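You operate a simulated robot arm through the tools that you are given. There is no shell and no other tool. Be economical: measure what you need, move in short steps, check, and stop when the job is done.

The job below is to be done with a simulated two-armed robot. You get a single attempt, and the scene is never put back.

Task
Wipe up the spill on the top of the folding table with the pink washcloth and put it back.

It is judged by the outcome, as a careful person would: the job done as asked, and still so three seconds after it is handed in. It fails if anything else is knocked over, pushed out of place, dropped, spilled or broken.

Robot
Two 6-joint arms with three-finger grippers on one trunk, on a base that drives. Base frame: it is fixed to the floor where the robot stands at the start and does not move with it; the origin is under the middle of the robot, x ahead of it, y to its left, z up; the surface under the hand at the start is at about z = 0.74. Readings come in m, rad, newtons and seconds.
The left shoulder is at the start at [0.042, 0.17, 1.159], the right one opposite. With the tool pointing down near the work surface each hand reaches from about 0.62 to 0.72 m from the robot's upright axis, wherever it stands, measured 20 degrees to its own side. Payload 2.2 kg a hand.
The TCP of each hand is the grasp point between the finger pads, 0.025 m short of the fingertips. In the tool frame z runs along the fingers and y along their closing line. The gripper opens to 0.104 m. The gripper's body begins 0.074 m behind the TCP.
Orientation is that of the tool frame in the base frame, as a unit quaternion [w, x, y, z]. With the fingers straight down and closing along the base's y, the tool's x points along the base's -x, its y along +y and its z along -z.

Tools
- The arms move only by the tool play_rows. It takes "left_moves", "right_moves" or both (then of equal length, played together; a hand with none holds still); each is a list of rows, each a list of 6 numbers: the shift along the base's x, y, z in units of 50 mm (1.0 is 50 mm), then the turn, a rotation vector about the base's x, y, z in units of 8 degrees (1.0 is 8 degrees). In form: [[dx, dy, dz, rx, ry, rz], ...]. A call has 1 to 20 rows; each row shifts and turns the commanded pose from where the row before left it. "left_fingers" and "right_fingers" are, for a hand that has rows, the finger opening in m, from 0 to 0.104, set as the call begins (left out, the last holds). A call with a number of a shift or a turn outside -1 to 1 is refused whole. A row lasts 0.2 s, in which the tool goes at most 0.05 m and 0.15 rad; a call with a longer step from one row to the next is refused whole, and so is a gripper value outside its range. Where a pose cannot be reached the arm comes as near as it can. A force on the tool above 40 N (or 10 N above the force at the start of the call, whichever is more), or a blocked arm, ends the call early, and 0.2 s more pass. Each finger halts on what it meets, pressing with about 43 N; the grip force reading is that of the motor and also rises with nothing between the fingers. The clock runs only during rows and for 0.2 s after the last one: add rows that do not move to give the fingers time. The reply holds the time, the measured pose of the TCP, the force on the tool along the base axes, the opening and the grip force, in the units named above and with some noise, with the torque about the TCP (base axes, N m) and any sound that the robot's microphone picked up.
- Cameras (640 x 400 px; columns grow to the right, rows downward): "scene" is now at [0.1581, 0.0382, 1.0522]; the picture's right is [0.41, -0.91, 0.00], its down [-0.50, -0.22, -0.84] and it looks along [0.76, 0.34, -0.55] (base axes); focal length 216 px, centre (320, 200). "left" rides on the left gripper at [0.082, -0.003, -0.104] in its tool frame; the picture's right is [0.04, 1.00, 0.00], its down [-0.75, 0.03, -0.66] and it looks along [-0.66, 0.03, 0.75] (tool axes); focal length 256 px, centre (320, 200). "right" rides on the right gripper at [0.082, 0.003, -0.104] in its tool frame; the picture's right is [-0.04, 1.00, 0.00], its down [-0.75, -0.03, -0.66] and it looks along [-0.66, -0.03, 0.75] (tool axes); focal length 256 px, centre (320, 200). There is no depth. A picture from a camera that has moved, and an enlarged one, comes with that camera's place and axes in the base frame and with its lens.
- capture(camera): a new picture of that camera. It takes no simulated time.
- lift_body(by): slides the trunk up (or, below 0, down) by that many m; the arms and the scene camera ride with it, the base frame stays. It gives what a move gives, with no picture.
- base_move(legs): drives the robot by 1 to 6 legs, each [ahead, left, turn to the left] in m, m and rad, along the robot's own axes; the way and the turn of a leg run together, so that a leg with both is an arc; at most 1.5 m and 3.142 rad a leg. The arms and the cameras ride along, it lands a little off, and it stops where it bumps. It gives what a move gives.
- pan_tilt(pan, tilt): turns the head with the scene camera to pan (to the left, within 1.047 rad either way) and tilt (down, from -0.506 to 1.204), counted from straight ahead of the robot. It gives what a move gives.
- enlarge(camera, box): a new picture of the part [left, top, right, bottom] of that camera's present view, enlarged. It takes no simulated time.
- hand_in(): hands the job in; it is judged then, once.

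Work in short steps. Places have to be worked out from the pictures, the camera data and where the tool is seen: move nearer, look again, correct. Check each grasp and each placing, and mend what went wrong. You have 120 turns and 108 pictures in all, those below and enlarged ones among them. Open the grippers and draw the arms clear of the work before you hand the job in, unless the task says otherwise; then end with one line.

The tools are called after "Emit:" as name(argument=value, ...) on one line, values as JSON. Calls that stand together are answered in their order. play_rows: Moves the arms, as the interface text tells. Its arguments: {"type":"object","properties":{"left_moves":{"type":"array","items":{"type":"array","items":{"type":"number"}}},"left_fingers":{"type":"number"},"right_moves":{"type":"array","items":{"type":"array","items":{"type":"number"}}},"right_fingers":{"type":"number"}},"required":[]} The other tools are called the same way: lift_body (by) slides the trunk up or down; base_move (legs) drives the base; pan_tilt (pan, tilt) turns the head that bears the scene camera; capture (camera) takes a picture; enlarge (camera, box) takes an enlarged picture of a part of a camera's view; hand_in () hands the job in.

At the start:

```text
time_s: 0.0
left_ee_pos: [0.37, 0.4326, 0.9495]
left_orientation: [0.0, -0.001, 1.0, 0.0]
left_force: [0.5, -0.6, 0.8]
left_wrist_torque: [0.0, -0.01, 0.0]
left_finger_gap: 0.1039
left_grasp_force: 0.0
right_ee_pos: [0.6317, -0.01, 0.9683]
right_orientation: [-0.002, 0.005, 1.0, 0.0]
right_force: [-0.1, 0.0, -1.1]
right_wrist_torque: [0.0, -0.02, -0.01]
right_finger_gap: 0.1041
right_grasp_force: 0.0
trunk travel left (down, up): [-0.353, 0.389]
robot x, y, heading: [0.0005, -0.0026, -0.004]
head pan, tilt: [0.422, 0.579]
```

scene: 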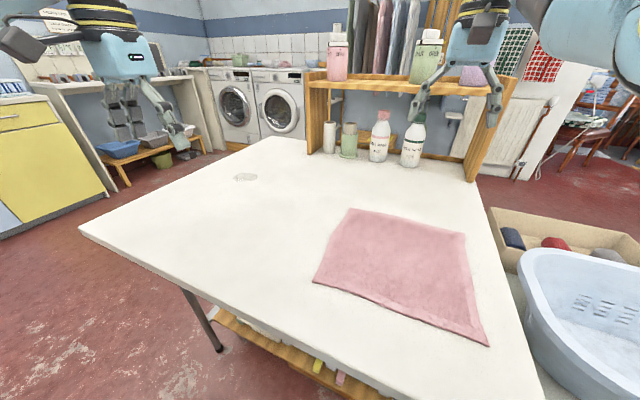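
right: 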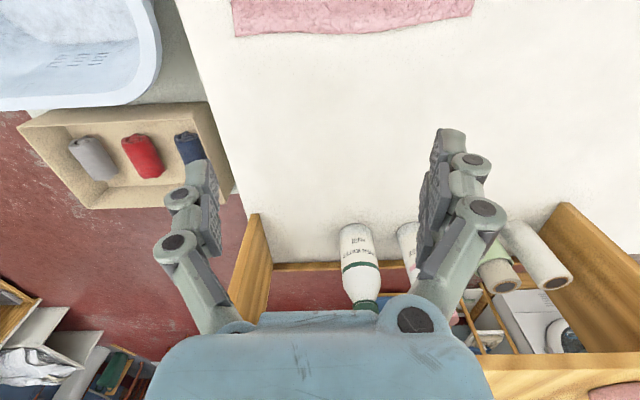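
left: 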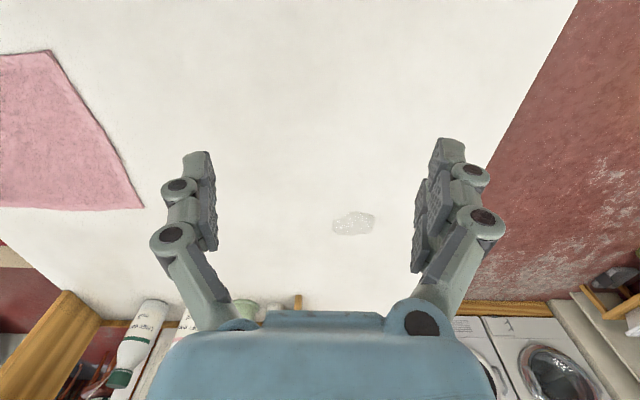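

The table top is at about z=0.74. The spill is near (0.614, 0.50), and the cloth covers x 0.36–0.59, y -0.10–0.145. I'll draw the right arm aside and bring the left hand above the far edge of the cloth.

Emit:
play_rows(right_moves=[[-0.5, -0.7, 0.2, 0, 0, 0], [-0.5, -0.7, 0.2, 0, 0, 0], [-0.5, -0.7, 0.2, 0, 0, 0], [-0.5, -0.7, 0.2, 0, 0, 0], [-0.5, -0.7, 0.2, 0, 0, 0], [-0.5, -0.7, 0.2, 0, 0, 0], [-0.5, -0.7, 0, 0, 0, 0], [-0.5, -0.7, 0, 0, 0, 0]])

Emit:
play_rows(left_moves=[[0.4, -0.8, 0, 0, 0, 0], [0.4, -0.8, 0, 0, 0, 0], [0.4, -0.8, 0, 0, 0, 0], [0.4, -0.8, 0, 0, 0, 0], [0.4, -0.8, 0, 0, 0, 0], [0.4, -0.8, 0, 0, 0, 0], [0.4, -0.8, 0, 0, 0, 0], [0.4, -0.8, 0, 0, 0, 0], [0.4, -0.8, -0.4, 0, 0, 0], [0.2, -0.8, -0.4, 0, 0, 0]])

Emit:
capture(camera="left")

Emit:
capture(camera="scene")

```text
time_s: 1.8
left_ee_pos: [0.3703, 0.4319, 0.9512]
left_orientation: [0.0, 0.0, 1.0, -0.001]
left_force: [0.1, -1.1, 0.3]
left_wrist_torque: [0.02, 0.0, -0.03]
left_finger_gap: 0.104
left_grasp_force: 0.0
right_ee_pos: [0.6762, -0.2454, 0.9752]
right_orientation: [-0.002, 0.005, 1.0, 0.0]
right_force: [-0.1, 0.0, 0.2]
right_wrist_torque: [0.01, 0.02, 0.01]
right_finger_gap: 0.1039
right_grasp_force: 0.1
right hand out of reach, approached as far as the arm can: row 1, 2, 3, 4, 5, 6, 7, 8
trunk travel left (down, up): [-0.353, 0.389]
robot x, y, heading: [-0.0009, 0.0033, -0.004]
head pan, tilt: [0.422, 0.579]
```

```text
time_s: 4.0
left_ee_pos: [0.3026, 0.3394, 0.8629]
left_orientation: [0.004, 0.001, 1.0, -0.002]
left_force: [-0.8, -0.2, 0.1]
left_wrist_torque: [0.01, 0.05, 0.03]
left_finger_gap: 0.1041
left_grasp_force: 0.1
left hand out of reach, approached as far as the arm can: row 1, 2, 3, 4, 5, 6, 7, 8, 9, 10
right_ee_pos: [0.6759, -0.2452, 0.9751]
right_orientation: [-0.001, 0.005, 1.0, -0.001]
right_force: [0.2, -0.3, -0.4]
right_wrist_torque: [0.04, 0.01, 0.03]
right_finger_gap: 0.104
right_grasp_force: 0.0
trunk travel left (down, up): [-0.353, 0.389]
robot x, y, heading: [0.0016, -0.0062, -0.003]
head pan, tilt: [0.422, 0.579]
```

```text
104 pictures are left
camera left: at [0.2213, 0.3366, 0.9664], right [-0.04, 1.0, -0.01], down [0.75, 0.03, 0.66], along [0.66, 0.02, -0.75], focal length 256 px, centre (320, 200)
```

left: 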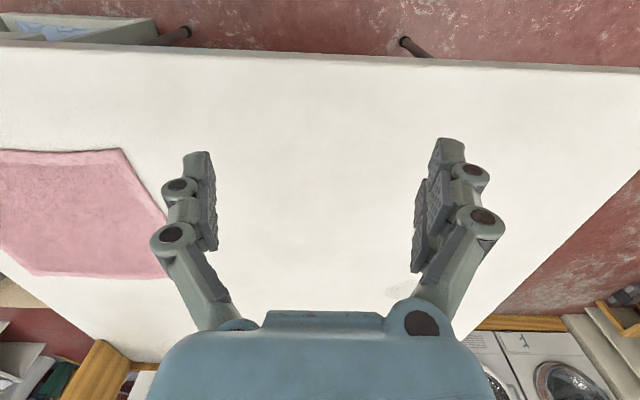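

```text
103 pictures are left
camera scene: at [0.1584, 0.0377, 1.0521], right [0.41, -0.91, 0.0], down [-0.5, -0.22, -0.84], along [0.76, 0.34, -0.55], focal length 216 px, centre (320, 200)
```

scene: 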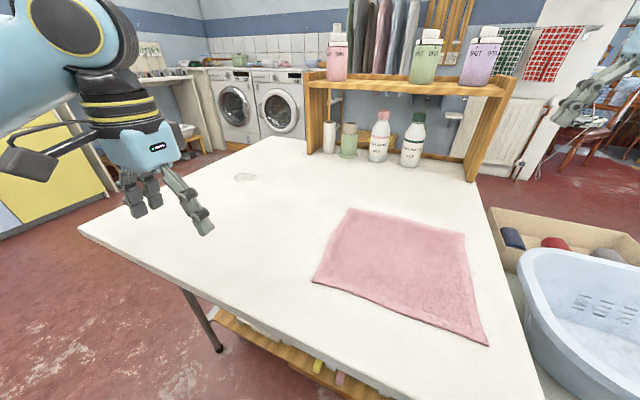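

The left arm jammed at its inner limit. I'll bring it forward to the comfortable spot, about 0.67 m out and 20° to the left, and see whether it follows.

Emit:
play_rows(left_moves=[[0.3, 0.5, 0.6, 0, 0, 0], [0.5, 0.5, 0.6, 0, 0, 0], [0.8, 0.2, 0.4, 0, 0, 0], [0.9, 0, 0, 0, 0, 0], [0.9, -0.2, 0, 0, 0, 0], [0.9, -0.2, 0, 0, 0, 0], [0.9, -0.3, 0, 0, 0, 0], [0.9, -0.3, 0, 0, 0, 0]])

```text
time_s: 5.8
left_ee_pos: [0.4004, 0.4534, 0.9013]
left_orientation: [0.001, 0.001, 1.0, 0.0]
left_force: [-0.2, 0.0, 1.0]
left_wrist_torque: [0.02, 0.0, 0.01]
left_finger_gap: 0.1043
left_grasp_force: 0.0
left hand out of reach, approached as far as the arm can: row 3, 4, 5, 6, 7, 8
right_ee_pos: [0.6755, -0.2449, 0.9743]
right_orientation: [-0.002, 0.004, 1.0, -0.001]
right_force: [-0.4, -0.3, 0.7]
right_wrist_torque: [0.02, 0.02, -0.01]
right_finger_gap: 0.1041
right_grasp_force: 0.1
trunk travel left (down, up): [-0.353, 0.389]
robot x, y, heading: [-0.0016, -0.0015, 0.003]
head pan, tilt: [0.422, 0.579]
```

The arm stalled again, so I'll probe with small separate motions to find the direction that frees it.

Emit:
play_rows(left_moves=[[0, 0, 0.8, 0, 0, 0], [0, 0, 0.8, 0, 0, 0]])

Emit:
play_rows(left_moves=[[0.8, 0, 0, 0, 0, 0], [0.8, 0, 0, 0, 0, 0]])

Emit:
capture(camera="scene")

```text
time_s: 6.4
left_ee_pos: [0.3817, 0.4629, 0.9761]
left_orientation: [0.002, 0.0, 1.0, -0.001]
left_force: [0.3, 0.0, -0.2]
left_wrist_torque: [0.02, -0.05, 0.01]
left_finger_gap: 0.1041
left_grasp_force: 0.1
left hand out of reach, approached as far as the arm can: row 1, 2
right_ee_pos: [0.6761, -0.2442, 0.975]
right_orientation: [-0.002, 0.004, 1.0, -0.001]
right_force: [0.0, 0.6, -0.6]
right_wrist_torque: [0.01, -0.01, 0.02]
right_finger_gap: 0.1039
right_grasp_force: 0.2
trunk travel left (down, up): [-0.353, 0.389]
robot x, y, heading: [0.0004, -0.001, -0.002]
head pan, tilt: [0.422, 0.579]
```

```text
time_s: 7.0
left_ee_pos: [0.3967, 0.4831, 0.9586]
left_orientation: [0.001, -0.001, 1.0, -0.001]
left_force: [0.1, 0.4, -0.1]
left_wrist_torque: [0.0, 0.02, 0.0]
left_finger_gap: 0.1041
left_grasp_force: 0.0
left hand out of reach, approached as far as the arm can: row 1, 2
right_ee_pos: [0.6765, -0.2435, 0.9737]
right_orientation: [-0.002, 0.005, 1.0, 0.0]
right_force: [0.3, -0.2, 0.1]
right_wrist_torque: [0.0, 0.04, 0.02]
right_finger_gap: 0.1041
right_grasp_force: 0.0
trunk travel left (down, up): [-0.353, 0.389]
robot x, y, heading: [0.0024, -0.0023, -0.001]
head pan, tilt: [0.422, 0.579]
```

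```text
102 pictures are left
camera scene: at [0.1582, 0.0382, 1.0522], right [0.41, -0.91, 0.0], down [-0.5, -0.22, -0.84], along [0.76, 0.34, -0.55], focal length 216 px, centre (320, 200)
```

scene: 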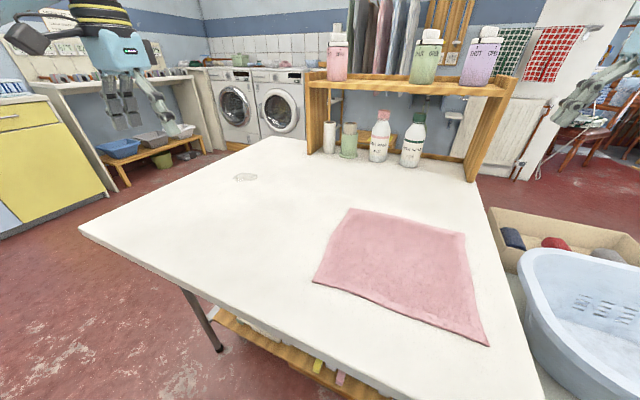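

The residuals suggest an orientation-related joint limit. I'll test by yawing the tool both ways.

Emit:
play_rows(left_moves=[[0, 0, 0, 0, 0, 1], [0, 0, 0, 0, 0, 1], [0, 0, 0, 0, 0, 1], [0.8, -0.3, 0, 0, 0, 0], [0.8, -0.3, 0, 0, 0, 0]])

Emit:
play_rows(left_moves=[[0, 0, 0, 0, 0, -1], [0, 0, 0, 0, 0, -1], [0, 0, 0, 0, 0, -1], [0.8, -0.3, 0, 0, 0, 0], [0.8, -0.3, 0, 0, 0, 0]])

```text
time_s: 8.2
left_ee_pos: [0.4012, 0.4835, 0.9439]
left_orientation: [0.002, -0.208, 0.978, -0.001]
left_force: [0.4, 0.4, -0.1]
left_wrist_torque: [-0.01, -0.02, -0.03]
left_finger_gap: 0.1038
left_grasp_force: 0.0
left hand out of reach, approached as far as the arm can: row 4, 5
right_ee_pos: [0.6765, -0.244, 0.9735]
right_orientation: [-0.002, 0.004, 1.0, -0.001]
right_force: [-0.2, -0.2, -0.6]
right_wrist_torque: [0.0, 0.0, 0.0]
right_finger_gap: 0.1044
right_grasp_force: 0.0
trunk travel left (down, up): [-0.353, 0.389]
robot x, y, heading: [-0.0005, 0.0003, 0.005]
head pan, tilt: [0.422, 0.579]
```

```text
time_s: 9.4
left_ee_pos: [0.4083, 0.4843, 0.9264]
left_orientation: [0.001, 0.0, 1.0, 0.0]
left_force: [-0.5, -0.2, 0.4]
left_wrist_torque: [-0.02, -0.03, 0.02]
left_finger_gap: 0.1042
left_grasp_force: 0.0
left hand out of reach, approached as far as the arm can: row 4, 5
right_ee_pos: [0.6757, -0.2433, 0.9743]
right_orientation: [-0.001, 0.005, 1.0, -0.001]
right_force: [0.4, 0.1, 0.0]
right_wrist_torque: [-0.03, -0.01, 0.01]
right_finger_gap: 0.1042
right_grasp_force: 0.1
trunk travel left (down, up): [-0.353, 0.389]
robot x, y, heading: [0.0028, -0.0037, -0.001]
head pan, tilt: [0.422, 0.579]
```

Yaw is free, so the limit depends on height and pitch. I'll lower the hand toward the free table area (z about 0.82), then move outward.

Emit:
play_rows(left_moves=[[0, 0, -0.8, 0, 0, 0], [0, 0, -0.8, 0, 0, 0], [0, 0, -0.4, 0, 0, 0], [0.8, 0, 0, 0, 0, 0], [0.8, 0, 0, 0, 0, 0], [0.8, 0, 0, 0, 0, 0]])

Emit:
play_rows(right_moves=[[0, 0.5, 0, 0, 0, 0], [-0.5, 0.5, 0, 0, 0, 0], [-0.5, 0, 0, 0, 0, 0], [-0.5, 0, 0, 0, 0, 0]])

```text
time_s: 10.8
left_ee_pos: [0.5266, 0.485, 0.8258]
left_orientation: [-0.001, 0.0, 1.0, 0.0]
left_force: [0.2, 1.0, 0.3]
left_wrist_torque: [-0.01, 0.04, 0.01]
left_finger_gap: 0.1038
left_grasp_force: 0.0
right_ee_pos: [0.677, -0.2434, 0.974]
right_orientation: [-0.002, 0.004, 1.0, 0.0]
right_force: [0.3, 0.1, 0.3]
right_wrist_torque: [0.01, 0.04, -0.02]
right_finger_gap: 0.1035
right_grasp_force: 0.1
trunk travel left (down, up): [-0.353, 0.389]
robot x, y, heading: [0.0001, 0.0009, -0.001]
head pan, tilt: [0.422, 0.579]
```

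```text
time_s: 11.8
left_ee_pos: [0.5254, 0.4867, 0.8252]
left_orientation: [0.0, 0.0, 1.0, 0.0]
left_force: [0.1, 0.3, -0.1]
left_wrist_torque: [0.02, 0.02, -0.02]
left_finger_gap: 0.104
left_grasp_force: 0.0
right_ee_pos: [0.6687, -0.1875, 0.9562]
right_orientation: [-0.001, 0.004, 1.0, -0.001]
right_force: [0.0, 0.0, -0.3]
right_wrist_torque: [0.01, 0.0, -0.03]
right_finger_gap: 0.1039
right_grasp_force: 0.1
right hand out of reach, approached as far as the arm can: row 2, 3, 4
trunk travel left (down, up): [-0.353, 0.389]
robot x, y, heading: [-0.0004, 0.0004, 0.004]
head pan, tilt: [0.422, 0.579]
```

Lower down the arm moves freely. I'll raise the trunk 0.12 m so the hands have free room at carrying height, then move the left hand toward the cloth's far edge.

Emit:
lift_body(by=0.12)

Emit:
play_rows(left_moves=[[0.1, -0.9, -0.3, 0, 0, 0], [0.1, -0.9, -0.3, 0, 0, 0], [0.1, -0.9, -0.3, 0, 0, 0], [0.1, -0.9, -0.3, 0, 0, 0], [0.1, -0.9, 0, 0, 0, 0], [0.1, -0.9, 0, 0, 0, 0]], right_moves=[[0, 0, -0.6, 0, 0, 0], [0, 0, -0.6, 0, 0, 0], [0, -0.5, 0, 0, 0, 0], [0, -0.5, 0, 0, 0, 0], [-0.5, -0.5, 0, 0, 0, 0], [-0.5, -0.5, 0, 0, 0, 0]])

Emit:
capture(camera="scene")

```text
time_s: 13.3
left_ee_pos: [0.5274, 0.4855, 0.9445]
left_orientation: [-0.001, -0.001, 1.0, 0.0]
left_force: [-0.4, -0.6, -0.3]
left_wrist_torque: [0.0, 0.02, -0.01]
left_finger_gap: 0.1039
left_grasp_force: 0.1
right_ee_pos: [0.6687, -0.1883, 1.0758]
right_orientation: [-0.002, 0.004, 1.0, -0.001]
right_force: [-0.1, -0.2, 0.2]
right_wrist_torque: [0.03, 0.02, 0.02]
right_finger_gap: 0.1039
right_grasp_force: 0.0
trunk travel left (down, up): [-0.473, 0.269]
robot x, y, heading: [-0.0028, 0.0026, -0.002]
head pan, tilt: [0.422, 0.579]
```

```text
time_s: 14.7
left_ee_pos: [0.5586, 0.2137, 0.887]
left_orientation: [0.0, 0.0, 1.0, 0.001]
left_force: [0.0, -1.0, 0.7]
left_wrist_torque: [0.02, 0.01, 0.0]
left_finger_gap: 0.1041
left_grasp_force: 0.1
right_ee_pos: [0.6279, -0.2919, 1.0108]
right_orientation: [-0.002, 0.004, 1.0, 0.0]
right_force: [-0.6, 0.0, -0.4]
right_wrist_torque: [0.03, 0.02, 0.02]
right_finger_gap: 0.1041
right_grasp_force: 0.0
right hand out of reach, approached as far as the arm can: row 6
trunk travel left (down, up): [-0.473, 0.269]
robot x, y, heading: [0.0009, -0.0023, -0.002]
head pan, tilt: [0.422, 0.579]
```

```text
101 pictures are left
camera scene: at [0.1541, 0.0363, 1.1755], right [0.41, -0.91, 0.0], down [-0.5, -0.22, -0.84], along [0.76, 0.34, -0.55], focal length 216 px, centre (320, 200)
```

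scene: 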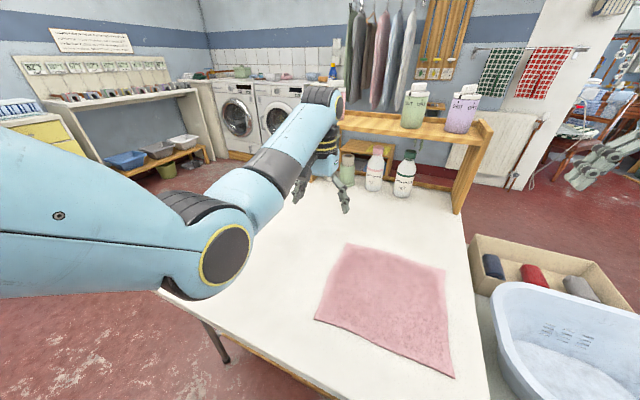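

Good, it tracks now. I'll continue to above the cloth's far edge.

Emit:
play_rows(left_moves=[[0, -0.9, 0, 0, 0, 0], [0, -0.9, -0.2, 0, 0, 0], [0, -0.9, -0.3, 0, 0, 0], [0, -0.8, -0.3, 0, 0, 0], [0, 0, 0, 0, 0, 0]])

Emit:
capture(camera="left")

Emit:
capture(camera="scene")

```text
time_s: 16.1
left_ee_pos: [0.5685, 0.1059, 0.833]
left_orientation: [0.001, -0.03, 0.999, 0.038]
left_force: [1.1, -0.3, -0.7]
left_wrist_torque: [0.0, 0.01, -0.01]
left_finger_gap: 0.1038
left_grasp_force: 0.1
right_ee_pos: [0.6277, -0.29, 1.011]
right_orientation: [-0.001, 0.004, 1.0, 0.0]
right_force: [-0.3, -0.1, -0.3]
right_wrist_torque: [-0.02, -0.01, -0.01]
right_finger_gap: 0.1043
right_grasp_force: 0.1
trunk travel left (down, up): [-0.473, 0.269]
robot x, y, heading: [-0.0004, -0.002, -0.003]
head pan, tilt: [0.422, 0.579]
stopped in row 5 (left hand): the arm was blocked; the commanded pose is now the measured one
```

```text
100 pictures are left
camera left: at [0.4874, 0.0886, 0.9372], right [-0.1, 0.99, 0.08], down [0.75, 0.03, 0.66], along [0.65, 0.12, -0.75], focal length 256 px, centre (320, 200)
```

left: 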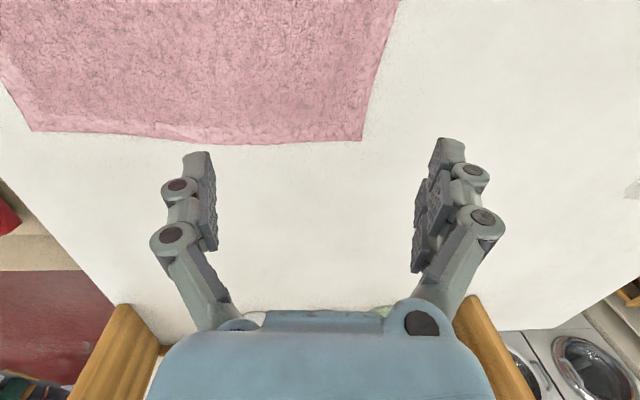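

```text
99 pictures are left
camera scene: at [0.154, 0.038, 1.1755], right [0.41, -0.91, 0.0], down [-0.5, -0.22, -0.84], along [0.76, 0.34, -0.55], focal length 216 px, centre (320, 200)
```

scene: 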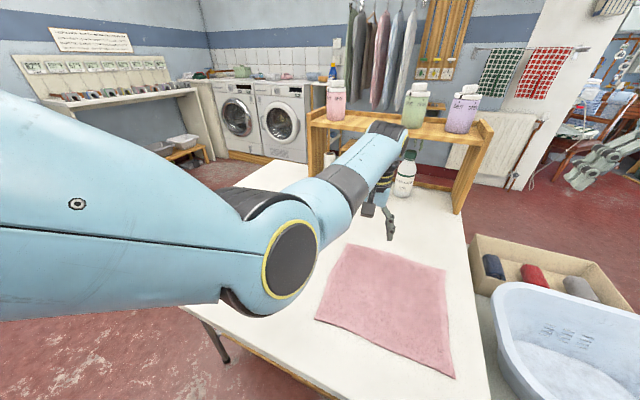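

The arm was blocked, probably the elbow against the head. I'll back off, then look right to check the floor before driving sideways.

Emit:
play_rows(left_moves=[[0, 0.6, 0.3, 0, 0, 0], [0, 0.6, 0.3, 0, 0, 0], [0, 0.8, 0.3, 0, 0, 0]])

Emit:
pan_tilt(pan=-0.9, tilt=0.8)

Emit:
capture(camera="scene")

```text
time_s: 16.9
left_ee_pos: [0.5661, 0.2024, 0.8787]
left_orientation: [-0.001, -0.027, 0.999, 0.035]
left_force: [0.5, 0.2, 0.1]
left_wrist_torque: [-0.01, 0.0, 0.03]
left_finger_gap: 0.1042
left_grasp_force: 0.1
right_ee_pos: [0.6279, -0.2877, 1.0111]
right_orientation: [0.0, 0.004, 1.0, -0.001]
right_force: [0.4, -0.7, 0.9]
right_wrist_torque: [-0.03, 0.0, -0.01]
right_finger_gap: 0.1041
right_grasp_force: 0.1
trunk travel left (down, up): [-0.473, 0.269]
robot x, y, heading: [0.0018, -0.0018, -0.002]
head pan, tilt: [0.422, 0.579]
```

```text
time_s: 18.4
left_ee_pos: [0.5671, 0.2015, 0.879]
left_orientation: [0.0, -0.028, 0.999, 0.037]
left_force: [0.3, -0.8, 1.0]
left_wrist_torque: [0.02, 0.01, -0.01]
left_finger_gap: 0.1037
left_grasp_force: 0.1
right_ee_pos: [0.6271, -0.289, 1.0112]
right_orientation: [-0.002, 0.004, 1.0, 0.0]
right_force: [-0.2, -0.1, 0.4]
right_wrist_torque: [-0.02, -0.02, -0.02]
right_finger_gap: 0.104
right_grasp_force: 0.1
trunk travel left (down, up): [-0.473, 0.269]
robot x, y, heading: [0.0006, 0.0027, 0.002]
head pan, tilt: [-0.901, 0.799]
```

```text
98 pictures are left
camera scene: at [0.1228, -0.0618, 1.1568], right [-0.78, -0.62, 0.0], down [-0.45, 0.56, -0.7], along [0.43, -0.55, -0.72], focal length 216 px, centre (320, 200)
```

scene: 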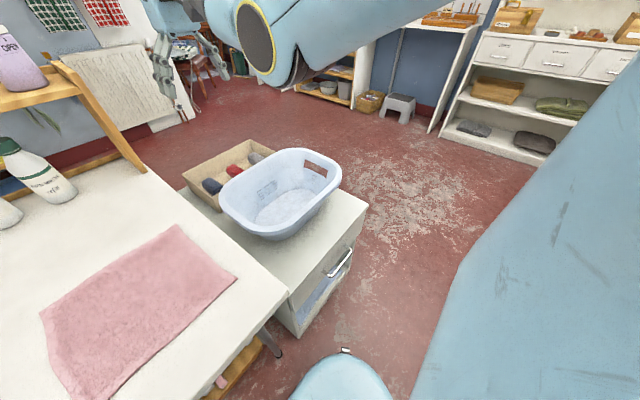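

The floor to the right is clear, and the cabinet front is at about x=0.37. I'll drive 0.2 m right and 0.05 m back so that the cloth's far edge lies in the left arm's comfort zone, and straighten the tool.

Emit:
base_move(legs=[[-0.05, 0, 0], [0, -0.2, 0]])

Emit:
play_rows(left_moves=[[0, 0, 0, -0.5, 0, -0.4], [0, 0, 0, 0, 0, 0]])

Emit:
pan_tilt(pan=0.1, tilt=0.8)

Emit:
capture(camera="scene")

Emit:
capture(camera="left")

```text
time_s: 20.5
left_ee_pos: [0.5174, 0.0007, 0.8785]
left_orientation: [0.0, -0.029, 0.999, 0.036]
left_force: [0.4, -0.3, -0.4]
left_wrist_torque: [0.04, 0.01, -0.02]
left_finger_gap: 0.1038
left_grasp_force: 0.1
right_ee_pos: [0.5782, -0.4913, 1.0121]
right_orientation: [-0.002, 0.005, 1.0, 0.001]
right_force: [-0.1, 0.9, -0.1]
right_wrist_torque: [0.03, -0.01, -0.03]
right_finger_gap: 0.1039
right_grasp_force: 0.1
trunk travel left (down, up): [-0.473, 0.269]
robot x, y, heading: [-0.0496, -0.2009, 0.0]
head pan, tilt: [-0.901, 0.799]
```

```text
time_s: 21.1
left_ee_pos: [0.5168, 0.0017, 0.879]
left_orientation: [0.0, 0.0, 1.0, 0.001]
left_force: [0.4, 0.2, 0.5]
left_wrist_torque: [-0.02, 0.02, 0.0]
left_finger_gap: 0.1041
left_grasp_force: 0.0
right_ee_pos: [0.5782, -0.4913, 1.0102]
right_orientation: [-0.001, 0.004, 1.0, -0.001]
right_force: [0.0, 1.2, -0.8]
right_wrist_torque: [-0.04, -0.02, 0.0]
right_finger_gap: 0.1041
right_grasp_force: 0.2
trunk travel left (down, up): [-0.473, 0.269]
robot x, y, heading: [-0.0465, -0.2038, -0.002]
head pan, tilt: [-0.901, 0.799]
```

```text
time_s: 22.4
left_ee_pos: [0.5177, 0.0007, 0.8781]
left_orientation: [-0.001, -0.001, 1.0, 0.002]
left_force: [0.4, 0.1, -0.2]
left_wrist_torque: [-0.03, 0.0, 0.02]
left_finger_gap: 0.1041
left_grasp_force: 0.0
right_ee_pos: [0.5785, -0.4902, 1.0114]
right_orientation: [-0.001, 0.004, 1.0, -0.001]
right_force: [-0.6, 0.0, 1.1]
right_wrist_torque: [0.03, -0.01, 0.0]
right_finger_gap: 0.1038
right_grasp_force: 0.0
trunk travel left (down, up): [-0.473, 0.269]
robot x, y, heading: [-0.0495, -0.2009, -0.003]
head pan, tilt: [0.099, 0.799]
```

```text
97 pictures are left
camera scene: at [0.103, -0.1919, 1.1567], right [0.1, -1.0, 0.0], down [-0.71, -0.07, -0.7], along [0.69, 0.07, -0.72], focal length 216 px, centre (320, 200)
```

scene: 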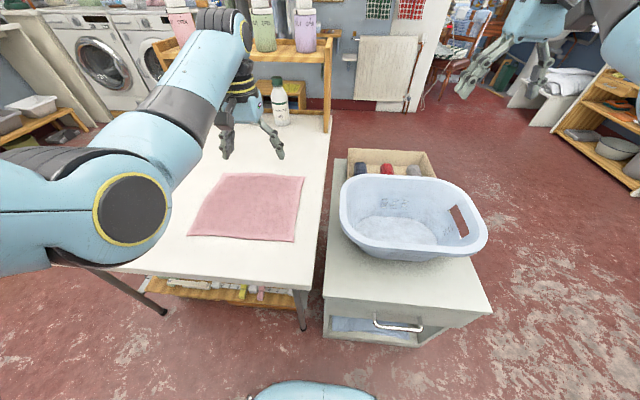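

```text
96 pictures are left
camera left: at [0.4355, -0.0031, 0.9825], right [-0.04, 1.0, 0.0], down [0.75, 0.03, 0.66], along [0.66, 0.03, -0.75], focal length 256 px, centre (320, 200)
```

left: 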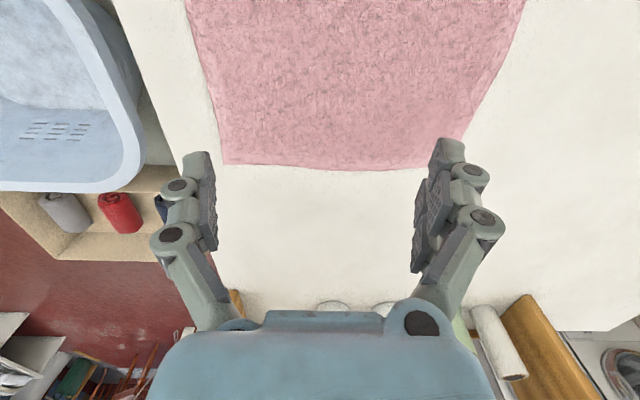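

The cloth's far edge is at x about 0.597, centred at y about 0.03. I'll position at (0.58, 0.03) with the fingers part open and descend to just above the cloth.

Emit:
play_rows(left_moves=[[0.6, 0.3, -0.4, 0, 0, 0], [0.65, 0.28, -0.4, 0, 0, 0], [0, 0, -0.5, 0, 0, 0], [0, 0, -0.3, 0, 0, 0], [0, 0, 0, 0, 0, 0]], left_fingers=0.07)

Emit:
capture(camera="left")

```text
time_s: 23.6
left_ee_pos: [0.5805, 0.0311, 0.7976]
left_orientation: [0.0, -0.001, 1.0, 0.001]
left_force: [-0.1, 0.1, 0.3]
left_wrist_torque: [-0.02, 0.0, 0.0]
left_finger_gap: 0.0699
left_grasp_force: 0.1
right_ee_pos: [0.579, -0.491, 1.0118]
right_orientation: [-0.001, 0.005, 1.0, -0.001]
right_force: [-0.3, -0.6, -0.1]
right_wrist_torque: [-0.02, 0.0, 0.01]
right_finger_gap: 0.104
right_grasp_force: 0.1
trunk travel left (down, up): [-0.473, 0.269]
robot x, y, heading: [-0.0488, -0.2004, -0.001]
head pan, tilt: [0.099, 0.799]
```

```text
95 pictures are left
camera left: at [0.4979, 0.0262, 0.9021], right [-0.04, 1.0, 0.0], down [0.75, 0.03, 0.66], along [0.66, 0.03, -0.75], focal length 256 px, centre (320, 200)
```

left: 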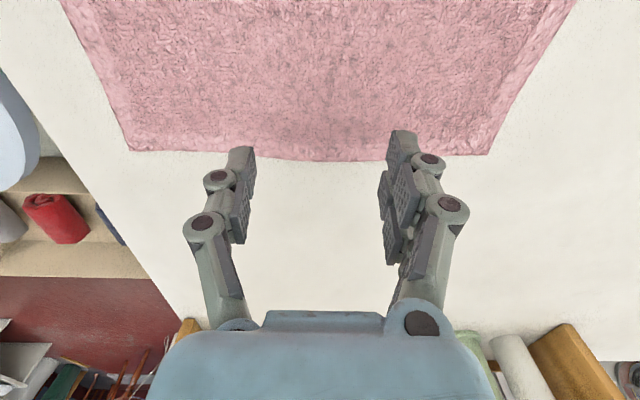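

The fingertips are just inside the edge. I'll descend gently to contact and then close.

Emit:
play_rows(left_moves=[[-0.1, 0, -0.3, 0, 0, 0], [0, 0, -0.2, 0, 0, 0], [0, 0, -0.12, 0, 0, 0], [0, 0, 0, 0, 0, 0]])

```text
time_s: 24.6
left_ee_pos: [0.569, 0.0307, 0.7699]
left_orientation: [0.002, -0.001, 1.0, 0.001]
left_force: [0.0, -0.7, -0.1]
left_wrist_torque: [-0.02, 0.02, -0.02]
left_finger_gap: 0.0699
left_grasp_force: 0.1
left hand out of reach, approached as far as the arm can: row 2
right_ee_pos: [0.577, -0.4904, 1.0116]
right_orientation: [-0.001, 0.005, 1.0, -0.001]
right_force: [0.1, -0.4, 0.6]
right_wrist_torque: [-0.01, -0.02, 0.03]
right_finger_gap: 0.1041
right_grasp_force: 0.0
trunk travel left (down, up): [-0.473, 0.269]
robot x, y, heading: [-0.0477, -0.2037, -0.002]
head pan, tilt: [0.099, 0.799]
```

No contact yet at 0.770. I'll go a little further down and then close.

Emit:
play_rows(left_moves=[[0.04, 0, -0.06, 0, 0, 0], [0, 0, -0.06, 0, 0, 0], [0, 0, 0, 0, 0, 0]])

```text
time_s: 25.4
left_ee_pos: [0.5674, 0.0306, 0.7674]
left_orientation: [0.001, 0.0, 1.0, 0.001]
left_force: [1.6, -1.1, 6.0]
left_wrist_torque: [0.03, -0.03, 0.01]
left_finger_gap: 0.0701
left_grasp_force: 0.0
left hand out of reach, approached as far as the arm can: row 1
right_ee_pos: [0.5779, -0.491, 1.0106]
right_orientation: [-0.001, 0.003, 1.0, 0.0]
right_force: [-1.1, -0.6, 0.3]
right_wrist_torque: [0.0, -0.05, 0.03]
right_finger_gap: 0.104
right_grasp_force: 0.0
trunk travel left (down, up): [-0.473, 0.269]
robot x, y, heading: [-0.0524, -0.1991, 0.002]
head pan, tilt: [0.099, 0.799]
```

Contact is at about 6 N. I'll close the fingers to gather a fold.

Emit:
play_rows(left_moves=[[0, 0, 0, 0, 0, 0], [0, 0, 0, 0, 0, 0], [0, 0, 0, 0, 0, 0], [0, 0, 0, 0, 0, 0], [0, 0, 0, 0, 0, 0], [0, 0, 0, 0, 0, 0]], left_fingers=0)

Emit:
capture(camera="left")

```text
time_s: 26.8
left_ee_pos: [0.5672, 0.0293, 0.7674]
left_orientation: [0.003, -0.001, 1.0, 0.002]
left_force: [2.4, 1.0, 16.7]
left_wrist_torque: [0.08, -0.1, -0.02]
left_finger_gap: 0.0053
left_grasp_force: 33.8
right_ee_pos: [0.5779, -0.4905, 1.0119]
right_orientation: [-0.001, 0.005, 1.0, -0.001]
right_force: [0.4, 0.7, -0.3]
right_wrist_torque: [-0.02, 0.02, 0.01]
right_finger_gap: 0.104
right_grasp_force: 0.1
trunk travel left (down, up): [-0.473, 0.269]
robot x, y, heading: [-0.0467, -0.2009, 0.004]
head pan, tilt: [0.099, 0.799]
```

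```text
94 pictures are left
camera left: at [0.4855, 0.0258, 0.8713], right [-0.04, 1.0, 0.0], down [0.75, 0.03, 0.66], along [0.66, 0.03, -0.75], focal length 256 px, centre (320, 200)
```

left: 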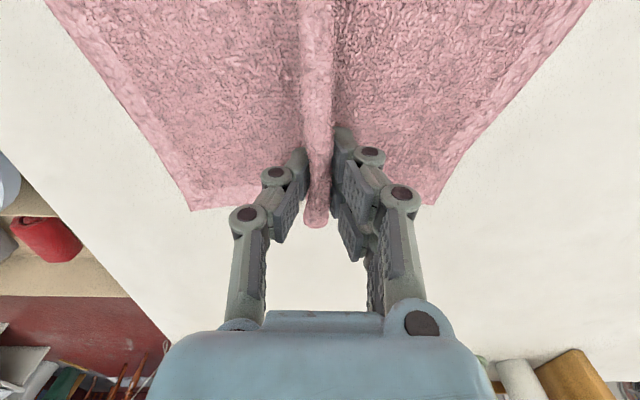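

The fold is firmly gripped with a 5 mm gap. I'll lift with the trunk so the arm keeps its good configuration, and look.

Emit:
lift_body(by=0.24)

Emit:
capture(camera="scene")

Emit:
capture(camera="left")

```text
time_s: 29.3
left_ee_pos: [0.5737, 0.0296, 1.0212]
left_orientation: [0.012, -0.001, 1.0, 0.001]
left_force: [1.1, -0.5, 0.9]
left_wrist_torque: [-0.02, 0.01, 0.0]
left_finger_gap: 0.0052
left_grasp_force: 33.1
right_ee_pos: [0.5793, -0.4904, 1.2506]
right_orientation: [-0.002, 0.004, 1.0, -0.001]
right_force: [0.1, 0.8, 0.1]
right_wrist_torque: [0.0, 0.02, 0.02]
right_finger_gap: 0.1042
right_grasp_force: 0.1
trunk travel left (down, up): [-0.713, 0.029]
robot x, y, heading: [-0.0459, -0.1998, -0.003]
head pan, tilt: [0.099, 0.799]
```

```text
93 pictures are left
camera scene: at [0.1011, -0.1918, 1.3984], right [0.1, -1.0, 0.0], down [-0.71, -0.07, -0.7], along [0.69, 0.07, -0.72], focal length 216 px, centre (320, 200)
```

scene: 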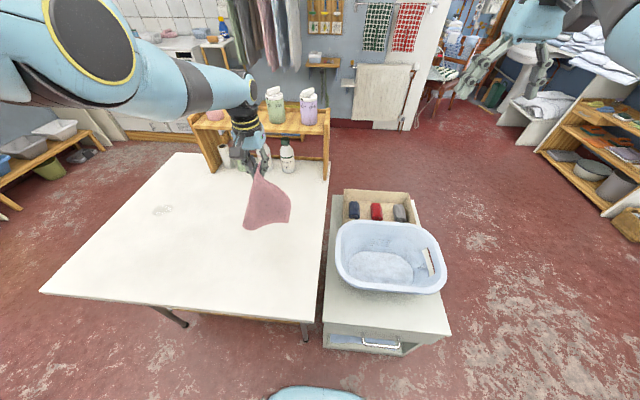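

```text
92 pictures are left
camera left: at [0.4892, 0.0261, 1.1232], right [-0.04, 1.0, 0.0], down [0.74, 0.03, 0.68], along [0.67, 0.03, -0.74], focal length 256 px, centre (320, 200)
```

left: 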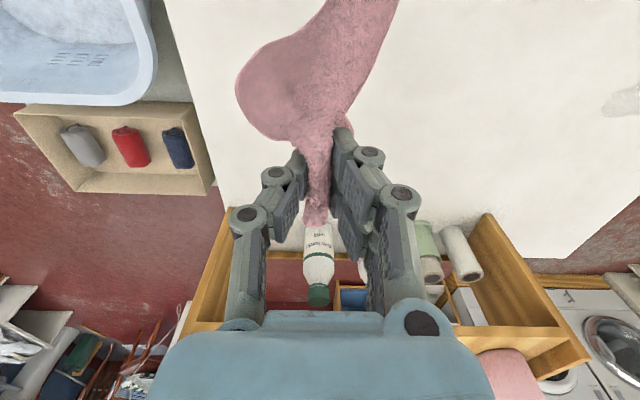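

The cloth hangs from the gripper. I'll drive left so the hand comes over the spill at about (0.61, 0.50).

Emit:
base_move(legs=[[0, 0.46, 0], [0.03, 0, 0]])

Emit:
capture(camera="left")

Emit:
capture(camera="scene")

```text
time_s: 32.5
left_ee_pos: [0.6, 0.4864, 1.0244]
left_orientation: [0.014, 0.0, 1.0, 0.001]
left_force: [-0.8, -0.4, -0.4]
left_wrist_torque: [-0.03, -0.03, 0.01]
left_finger_gap: 0.0049
left_grasp_force: 33.4
right_ee_pos: [0.6028, -0.0343, 1.2516]
right_orientation: [0.001, 0.005, 1.0, -0.001]
right_force: [-0.2, 0.1, -0.1]
right_wrist_torque: [0.04, -0.07, -0.02]
right_finger_gap: 0.104
right_grasp_force: 0.0
trunk travel left (down, up): [-0.713, 0.029]
robot x, y, heading: [-0.024, 0.2561, -0.005]
head pan, tilt: [0.099, 0.799]
```

```text
91 pictures are left
camera left: at [0.515, 0.4817, 1.1255], right [-0.04, 1.0, 0.0], down [0.73, 0.03, 0.68], along [0.68, 0.03, -0.74], focal length 256 px, centre (320, 200)
```

left: 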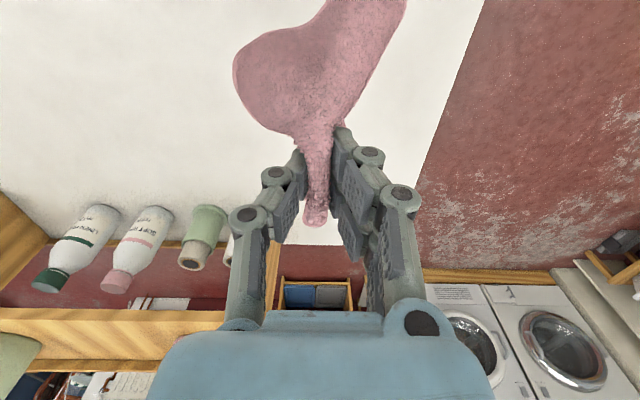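

```text
90 pictures are left
camera scene: at [0.1256, 0.2642, 1.3992], right [0.1, -1.0, 0.0], down [-0.71, -0.07, -0.7], along [0.7, 0.07, -0.71], focal length 216 px, centre (320, 200)
```

scene: 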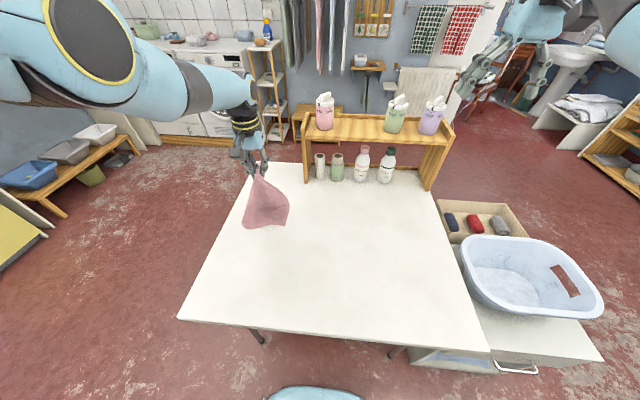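

The cloth hangs at the spill. I'll lower the trunk most of the way.

Emit:
lift_body(by=-0.235)

Emit:
capture(camera="left")

Emit:
capture(camera="scene")

```text
time_s: 34.9
left_ee_pos: [0.6038, 0.4851, 0.7872]
left_orientation: [0.014, 0.0, 1.0, 0.001]
left_force: [-0.1, 0.6, 2.4]
left_wrist_torque: [0.01, -0.03, 0.0]
left_finger_gap: 0.005
left_grasp_force: 33.2
right_ee_pos: [0.607, -0.0351, 1.0164]
right_orientation: [-0.001, 0.005, 1.0, -0.001]
right_force: [-0.4, 0.9, 0.4]
right_wrist_torque: [0.06, 0.02, 0.0]
right_finger_gap: 0.1042
right_grasp_force: 0.0
trunk travel left (down, up): [-0.478, 0.264]
robot x, y, heading: [-0.0235, 0.2516, -0.004]
head pan, tilt: [0.099, 0.799]
```

```text
89 pictures are left
camera left: at [0.5187, 0.482, 0.8889], right [-0.04, 1.0, 0.0], down [0.74, 0.03, 0.68], along [0.68, 0.03, -0.74], focal length 256 px, centre (320, 200)
```

left: 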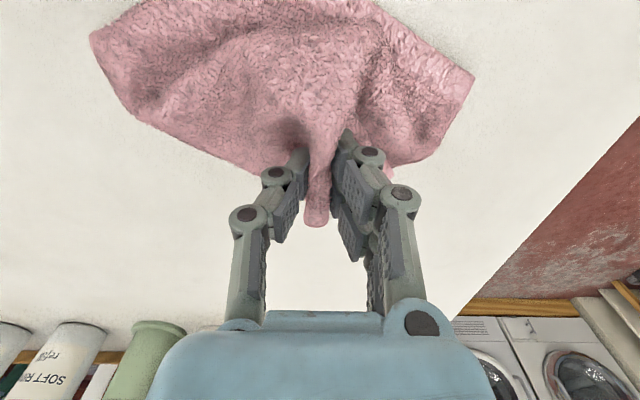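

```text
88 pictures are left
camera scene: at [0.1321, 0.2647, 1.162], right [0.1, -1.0, 0.0], down [-0.71, -0.07, -0.7], along [0.69, 0.07, -0.72], focal length 216 px, centre (320, 200)
```

scene: 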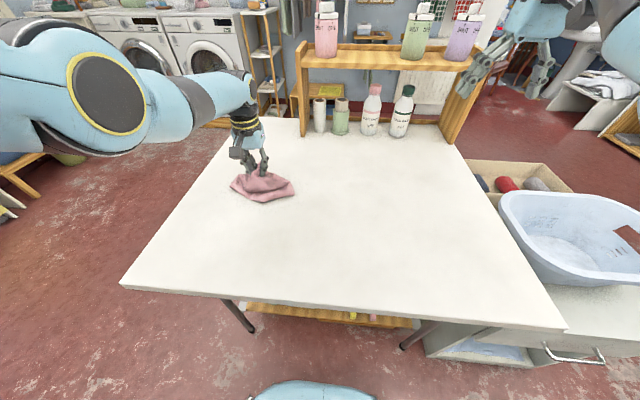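

The cloth is gathered over the spill area. I'll press down slightly and scrub in a pattern of about ±5 cm around (0.61, 0.50).

Emit:
play_rows(left_moves=[[0, 0, -0.15, 0, 0, 0], [0, 0, -0.1, 0, 0, 0], [0.4, 0.2, 0, 0, 0, 0], [0.4, 0.2, 0, 0, 0, 0], [0, 0.5, 0, 0, 0, 0], [-0.5, 0.2, 0, 0, 0, 0], [-0.5, 0, 0, 0, 0, 0], [0, -0.5, 0, 0, 0, 0], [0.5, -0.2, 0, 0, 0, 0], [0.6, 0, 0, 0, 0, 0]])

Emit:
capture(camera="left")

Emit:
enlarge(camera="scene", box=[180, 110, 340, 210])

```text
time_s: 37.1
left_ee_pos: [0.6102, 0.5053, 0.7912]
left_orientation: [0.012, 0.001, 1.0, 0.002]
left_force: [-0.2, 0.3, -0.7]
left_wrist_torque: [-0.01, -0.02, -0.01]
left_finger_gap: 0.0049
left_grasp_force: 33.5
left hand out of reach, approached as far as the arm can: row 3, 4, 10
right_ee_pos: [0.6074, -0.0347, 1.0161]
right_orientation: [-0.002, 0.006, 1.0, -0.001]
right_force: [0.9, 0.3, -0.7]
right_wrist_torque: [0.02, 0.0, -0.01]
right_finger_gap: 0.1038
right_grasp_force: 0.0
trunk travel left (down, up): [-0.478, 0.264]
robot x, y, heading: [-0.0226, 0.2517, -0.002]
head pan, tilt: [0.099, 0.799]
```

```text
87 pictures are left
camera left: at [0.5264, 0.5006, 0.8926], right [-0.04, 1.0, 0.0], down [0.74, 0.03, 0.67], along [0.67, 0.03, -0.74], focal length 256 px, centre (320, 200)
```

left: 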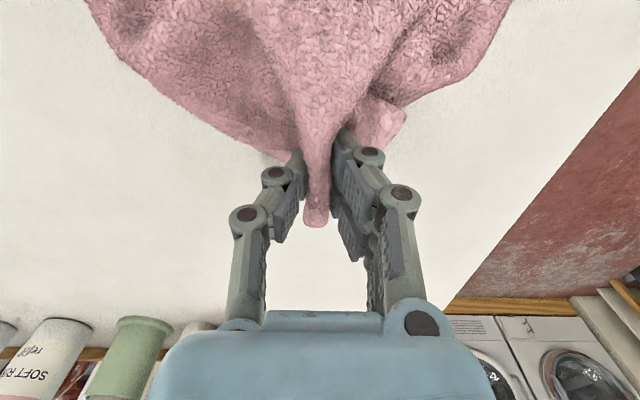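

```text
4.00 times, centred on (260, 160) of scene
camera zoom: at [0.1327, 0.2643, 1.1618], right [0.1, -1.0, 0.0], down [-0.71, -0.07, -0.7], along [0.69, 0.07, -0.72], focal length 864 px, centre (560, 360)
```

zoom: 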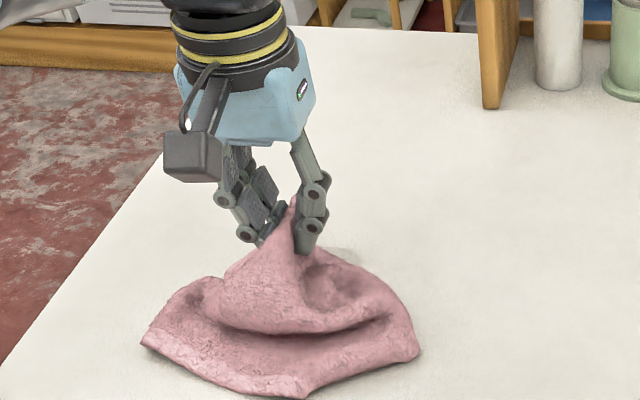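

The outer reach limit made the hand ride up, and a bit of grey spill may show beside the fingers. I'll drive 5 cm ahead for reach, then press down.

Emit:
base_move(legs=[[0.05, 0, 0]])

Emit:
play_rows(left_moves=[[0, 0, -0.2, 0, 0, 0], [0, 0, -0.15, 0, 0, 0], [0, 0, 0, 0, 0, 0]])

Emit:
enlarge(camera="scene", box=[180, 90, 340, 190])

```text
time_s: 38.0
left_ee_pos: [0.662, 0.5047, 0.7892]
left_orientation: [0.012, 0.0, 1.0, 0.001]
left_force: [0.9, 0.8, -0.4]
left_wrist_torque: [-0.03, 0.08, 0.01]
left_finger_gap: 0.005
left_grasp_force: 33.9
right_ee_pos: [0.66, -0.0354, 1.0141]
right_orientation: [-0.003, 0.005, 1.0, 0.0]
right_force: [0.2, 0.5, -0.3]
right_wrist_torque: [0.01, 0.06, -0.01]
right_finger_gap: 0.104
right_grasp_force: 0.1
trunk travel left (down, up): [-0.478, 0.264]
robot x, y, heading: [0.028, 0.2548, 0.001]
head pan, tilt: [0.099, 0.799]
```

```text
time_s: 38.8
left_ee_pos: [0.6534, 0.5042, 0.7779]
left_orientation: [0.014, -0.001, 1.0, 0.001]
left_force: [1.4, -0.1, 5.7]
left_wrist_torque: [0.02, 0.0, -0.04]
left_finger_gap: 0.0049
left_grasp_force: 33.1
left hand out of reach, approached as far as the arm can: row 1
right_ee_pos: [0.6579, -0.036, 1.0161]
right_orientation: [-0.001, 0.004, 1.0, -0.001]
right_force: [-0.3, -0.3, 0.1]
right_wrist_torque: [0.04, -0.02, -0.03]
right_finger_gap: 0.1042
right_grasp_force: 0.1
trunk travel left (down, up): [-0.478, 0.264]
robot x, y, heading: [0.0302, 0.2579, -0.008]
head pan, tilt: [0.099, 0.799]
```

```text
4.00 times, centred on (260, 140) of scene
camera zoom: at [0.1824, 0.2645, 1.1619], right [0.1, -1.0, 0.0], down [-0.71, -0.07, -0.7], along [0.69, 0.07, -0.72], focal length 864 px, centre (560, 440)
```

zoom: 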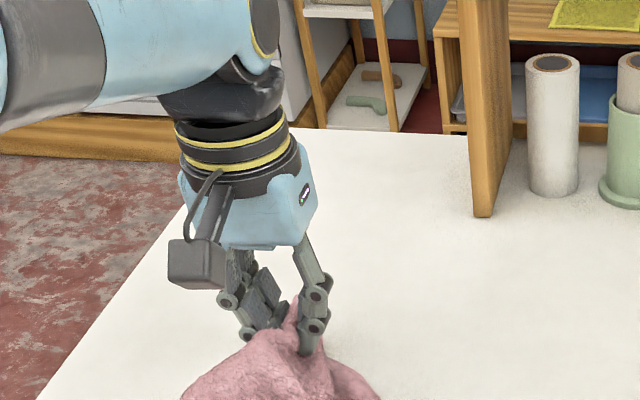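

It now presses at about 6 N through the cloth. I'll scrub inward with sideways strokes across the spill and check forces.

Emit:
play_rows(left_moves=[[0, 0.5, -0.05, 0, 0, 0], [-0.2, 0.2, 0, 0, 0, 0], [-0.2, -0.6, 0, 0, 0, 0], [0, -0.6, 0, 0, 0, 0], [0, -0.5, 0, 0, 0, 0], [-0.3, 0, 0, 0, 0, 0], [0, 0.6, 0, 0, 0, 0], [0, 0.6, 0, 0, 0, 0], [0, 0.5, 0, 0, 0, 0], [-0.4, 0, 0, 0, 0, 0], [0, -0.6, 0, 0, 0, 0], [0, -0.6, 0, 0, 0, 0], [0, -0.5, 0, 0, 0, 0], [-0.4, 0, 0, 0, 0, 0], [0, 0.6, 0, 0, 0, 0], [0, 0.6, 0, 0, 0, 0], [0, 0.5, 0, 0, 0, 0]])

Emit:
capture(camera="left")

Emit:
enlarge(camera="scene", box=[160, 90, 352, 210])

```text
time_s: 42.4
left_ee_pos: [0.5762, 0.5394, 0.7749]
left_orientation: [0.013, 0.001, 1.0, 0.001]
left_force: [-0.7, -1.2, 5.3]
left_wrist_torque: [-0.06, 0.01, 0.04]
left_finger_gap: 0.0048
left_grasp_force: 33.5
left hand out of reach, approached as far as the arm can: row 1
right_ee_pos: [0.6577, -0.0335, 1.0164]
right_orientation: [0.0, 0.005, 1.0, -0.001]
right_force: [-0.1, -0.3, 0.8]
right_wrist_torque: [0.02, 0.03, -0.02]
right_finger_gap: 0.1038
right_grasp_force: 0.1
trunk travel left (down, up): [-0.478, 0.264]
robot x, y, heading: [0.0303, 0.2541, -0.002]
head pan, tilt: [0.099, 0.799]
```

```text
84 pictures are left
camera left: at [0.4924, 0.5356, 0.877], right [-0.04, 1.0, 0.0], down [0.74, 0.03, 0.68], along [0.67, 0.03, -0.74], focal length 256 px, centre (320, 200)
```

left: 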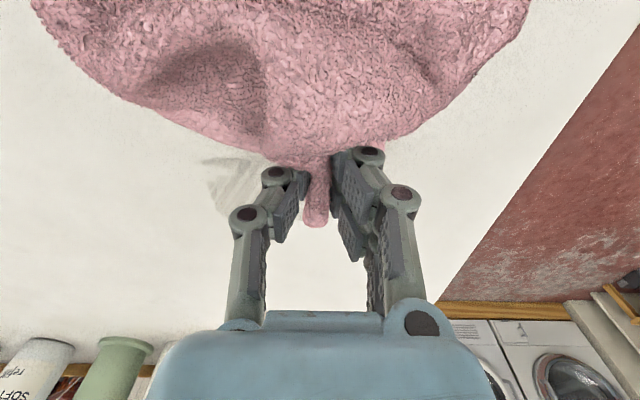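

```text
3.33 times, centred on (256, 150) of scene
camera zoom: at [0.1823, 0.2648, 1.1619], right [0.1, -1.0, 0.0], down [-0.71, -0.07, -0.7], along [0.69, 0.07, -0.72], focal length 720 px, centre (533, 367)
```

zoom: 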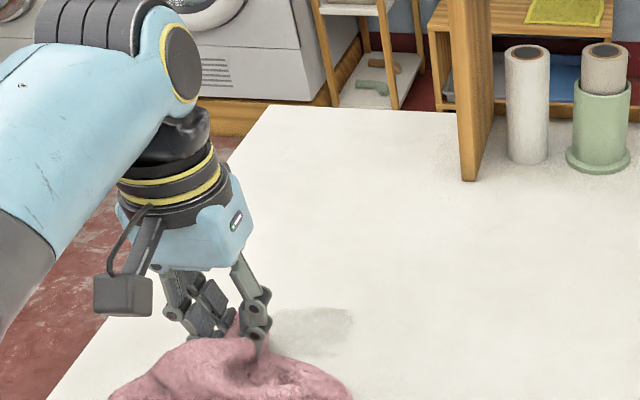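

The spill is fading, but a faint patch remains around (0.61, 0.50). I'll lower the trunk (lifting the hand first) to get more outer reach, so the cloth body can be dragged over it.

Emit:
play_rows(left_moves=[[0, -0.2, 0.7, 0, 0, 0], [0, -0.2, 0.7, 0, 0, 0], [0.2, -0.2, 0.6, 0, 0, 0], [0, 0, 0, 0, 0, 0]])

Emit:
lift_body(by=-0.08)

Emit:
play_rows(left_moves=[[0.6, 0, 0, 0, 0, 0], [0.6, 0, 0, 0, 0, 0], [0.6, 0, 0, 0, 0, 0], [0.4, 0, 0, 0, 0, 0], [0, 0, 0, 0, 0, 0]])

Emit:
capture(camera="left")

Emit:
enlarge(camera="scene", box=[160, 90, 352, 210])

```text
time_s: 43.4
left_ee_pos: [0.5865, 0.5089, 0.8762]
left_orientation: [0.012, 0.0, 1.0, 0.002]
left_force: [-0.1, 0.4, -0.5]
left_wrist_torque: [-0.02, 0.01, 0.01]
left_finger_gap: 0.0052
left_grasp_force: 33.3
right_ee_pos: [0.6594, -0.0345, 1.0157]
right_orientation: [-0.001, 0.005, 1.0, -0.001]
right_force: [0.3, 1.4, -0.3]
right_wrist_torque: [-0.01, -0.02, 0.0]
right_finger_gap: 0.1042
right_grasp_force: 0.1
trunk travel left (down, up): [-0.478, 0.264]
robot x, y, heading: [0.0304, 0.2609, 0.001]
head pan, tilt: [0.099, 0.799]
```

```text
time_s: 44.6
left_ee_pos: [0.5859, 0.5103, 0.7956]
left_orientation: [0.012, 0.0, 1.0, 0.001]
left_force: [0.3, -0.3, 0.6]
left_wrist_torque: [0.02, 0.03, 0.0]
left_finger_gap: 0.005
left_grasp_force: 33.8
right_ee_pos: [0.6582, -0.0365, 0.9204]
right_orientation: [-0.013, 0.006, 1.0, -0.001]
right_force: [-0.1, -0.6, -0.2]
right_wrist_torque: [0.02, 0.0, -0.01]
right_finger_gap: 0.1039
right_grasp_force: 0.1
trunk travel left (down, up): [-0.398, 0.344]
robot x, y, heading: [0.025, 0.2567, -0.003]
head pan, tilt: [0.099, 0.799]
```

```text
time_s: 45.8
left_ee_pos: [0.6964, 0.5088, 0.7972]
left_orientation: [0.014, 0.0, 1.0, 0.001]
left_force: [0.4, 0.0, 0.0]
left_wrist_torque: [0.0, -0.01, 0.02]
left_finger_gap: 0.0049
left_grasp_force: 33.4
right_ee_pos: [0.6576, -0.0352, 0.92]
right_orientation: [-0.013, 0.006, 1.0, 0.0]
right_force: [0.5, 0.0, 1.0]
right_wrist_torque: [0.03, 0.01, 0.06]
right_finger_gap: 0.1039
right_grasp_force: 0.1
trunk travel left (down, up): [-0.398, 0.344]
robot x, y, heading: [0.033, 0.2538, -0.002]
head pan, tilt: [0.099, 0.799]
```

```text
82 pictures are left
camera left: at [0.6128, 0.5054, 0.8974], right [-0.04, 1.0, 0.0], down [0.74, 0.03, 0.68], along [0.68, 0.03, -0.74], focal length 256 px, centre (320, 200)
```

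left: 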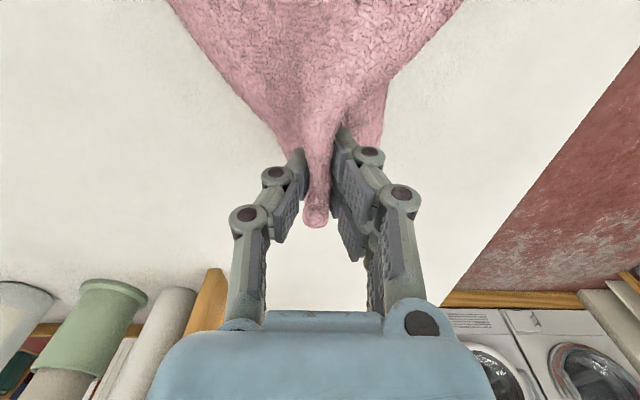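

```text
3.33 times, centred on (256, 150) of scene
camera zoom: at [0.185, 0.2647, 1.0798], right [0.1, -1.0, 0.0], down [-0.71, -0.07, -0.7], along [0.69, 0.07, -0.72], focal length 720 px, centre (533, 367)
```

zoom: 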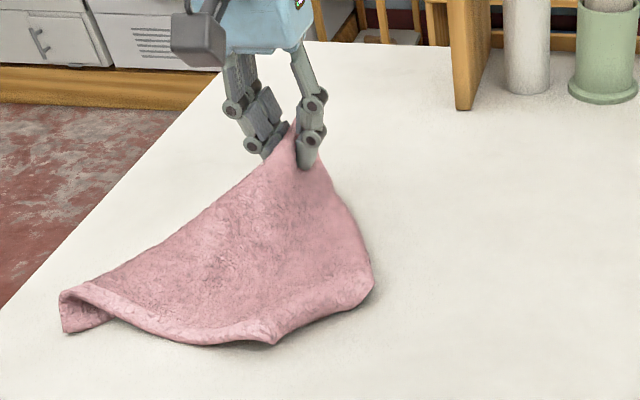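

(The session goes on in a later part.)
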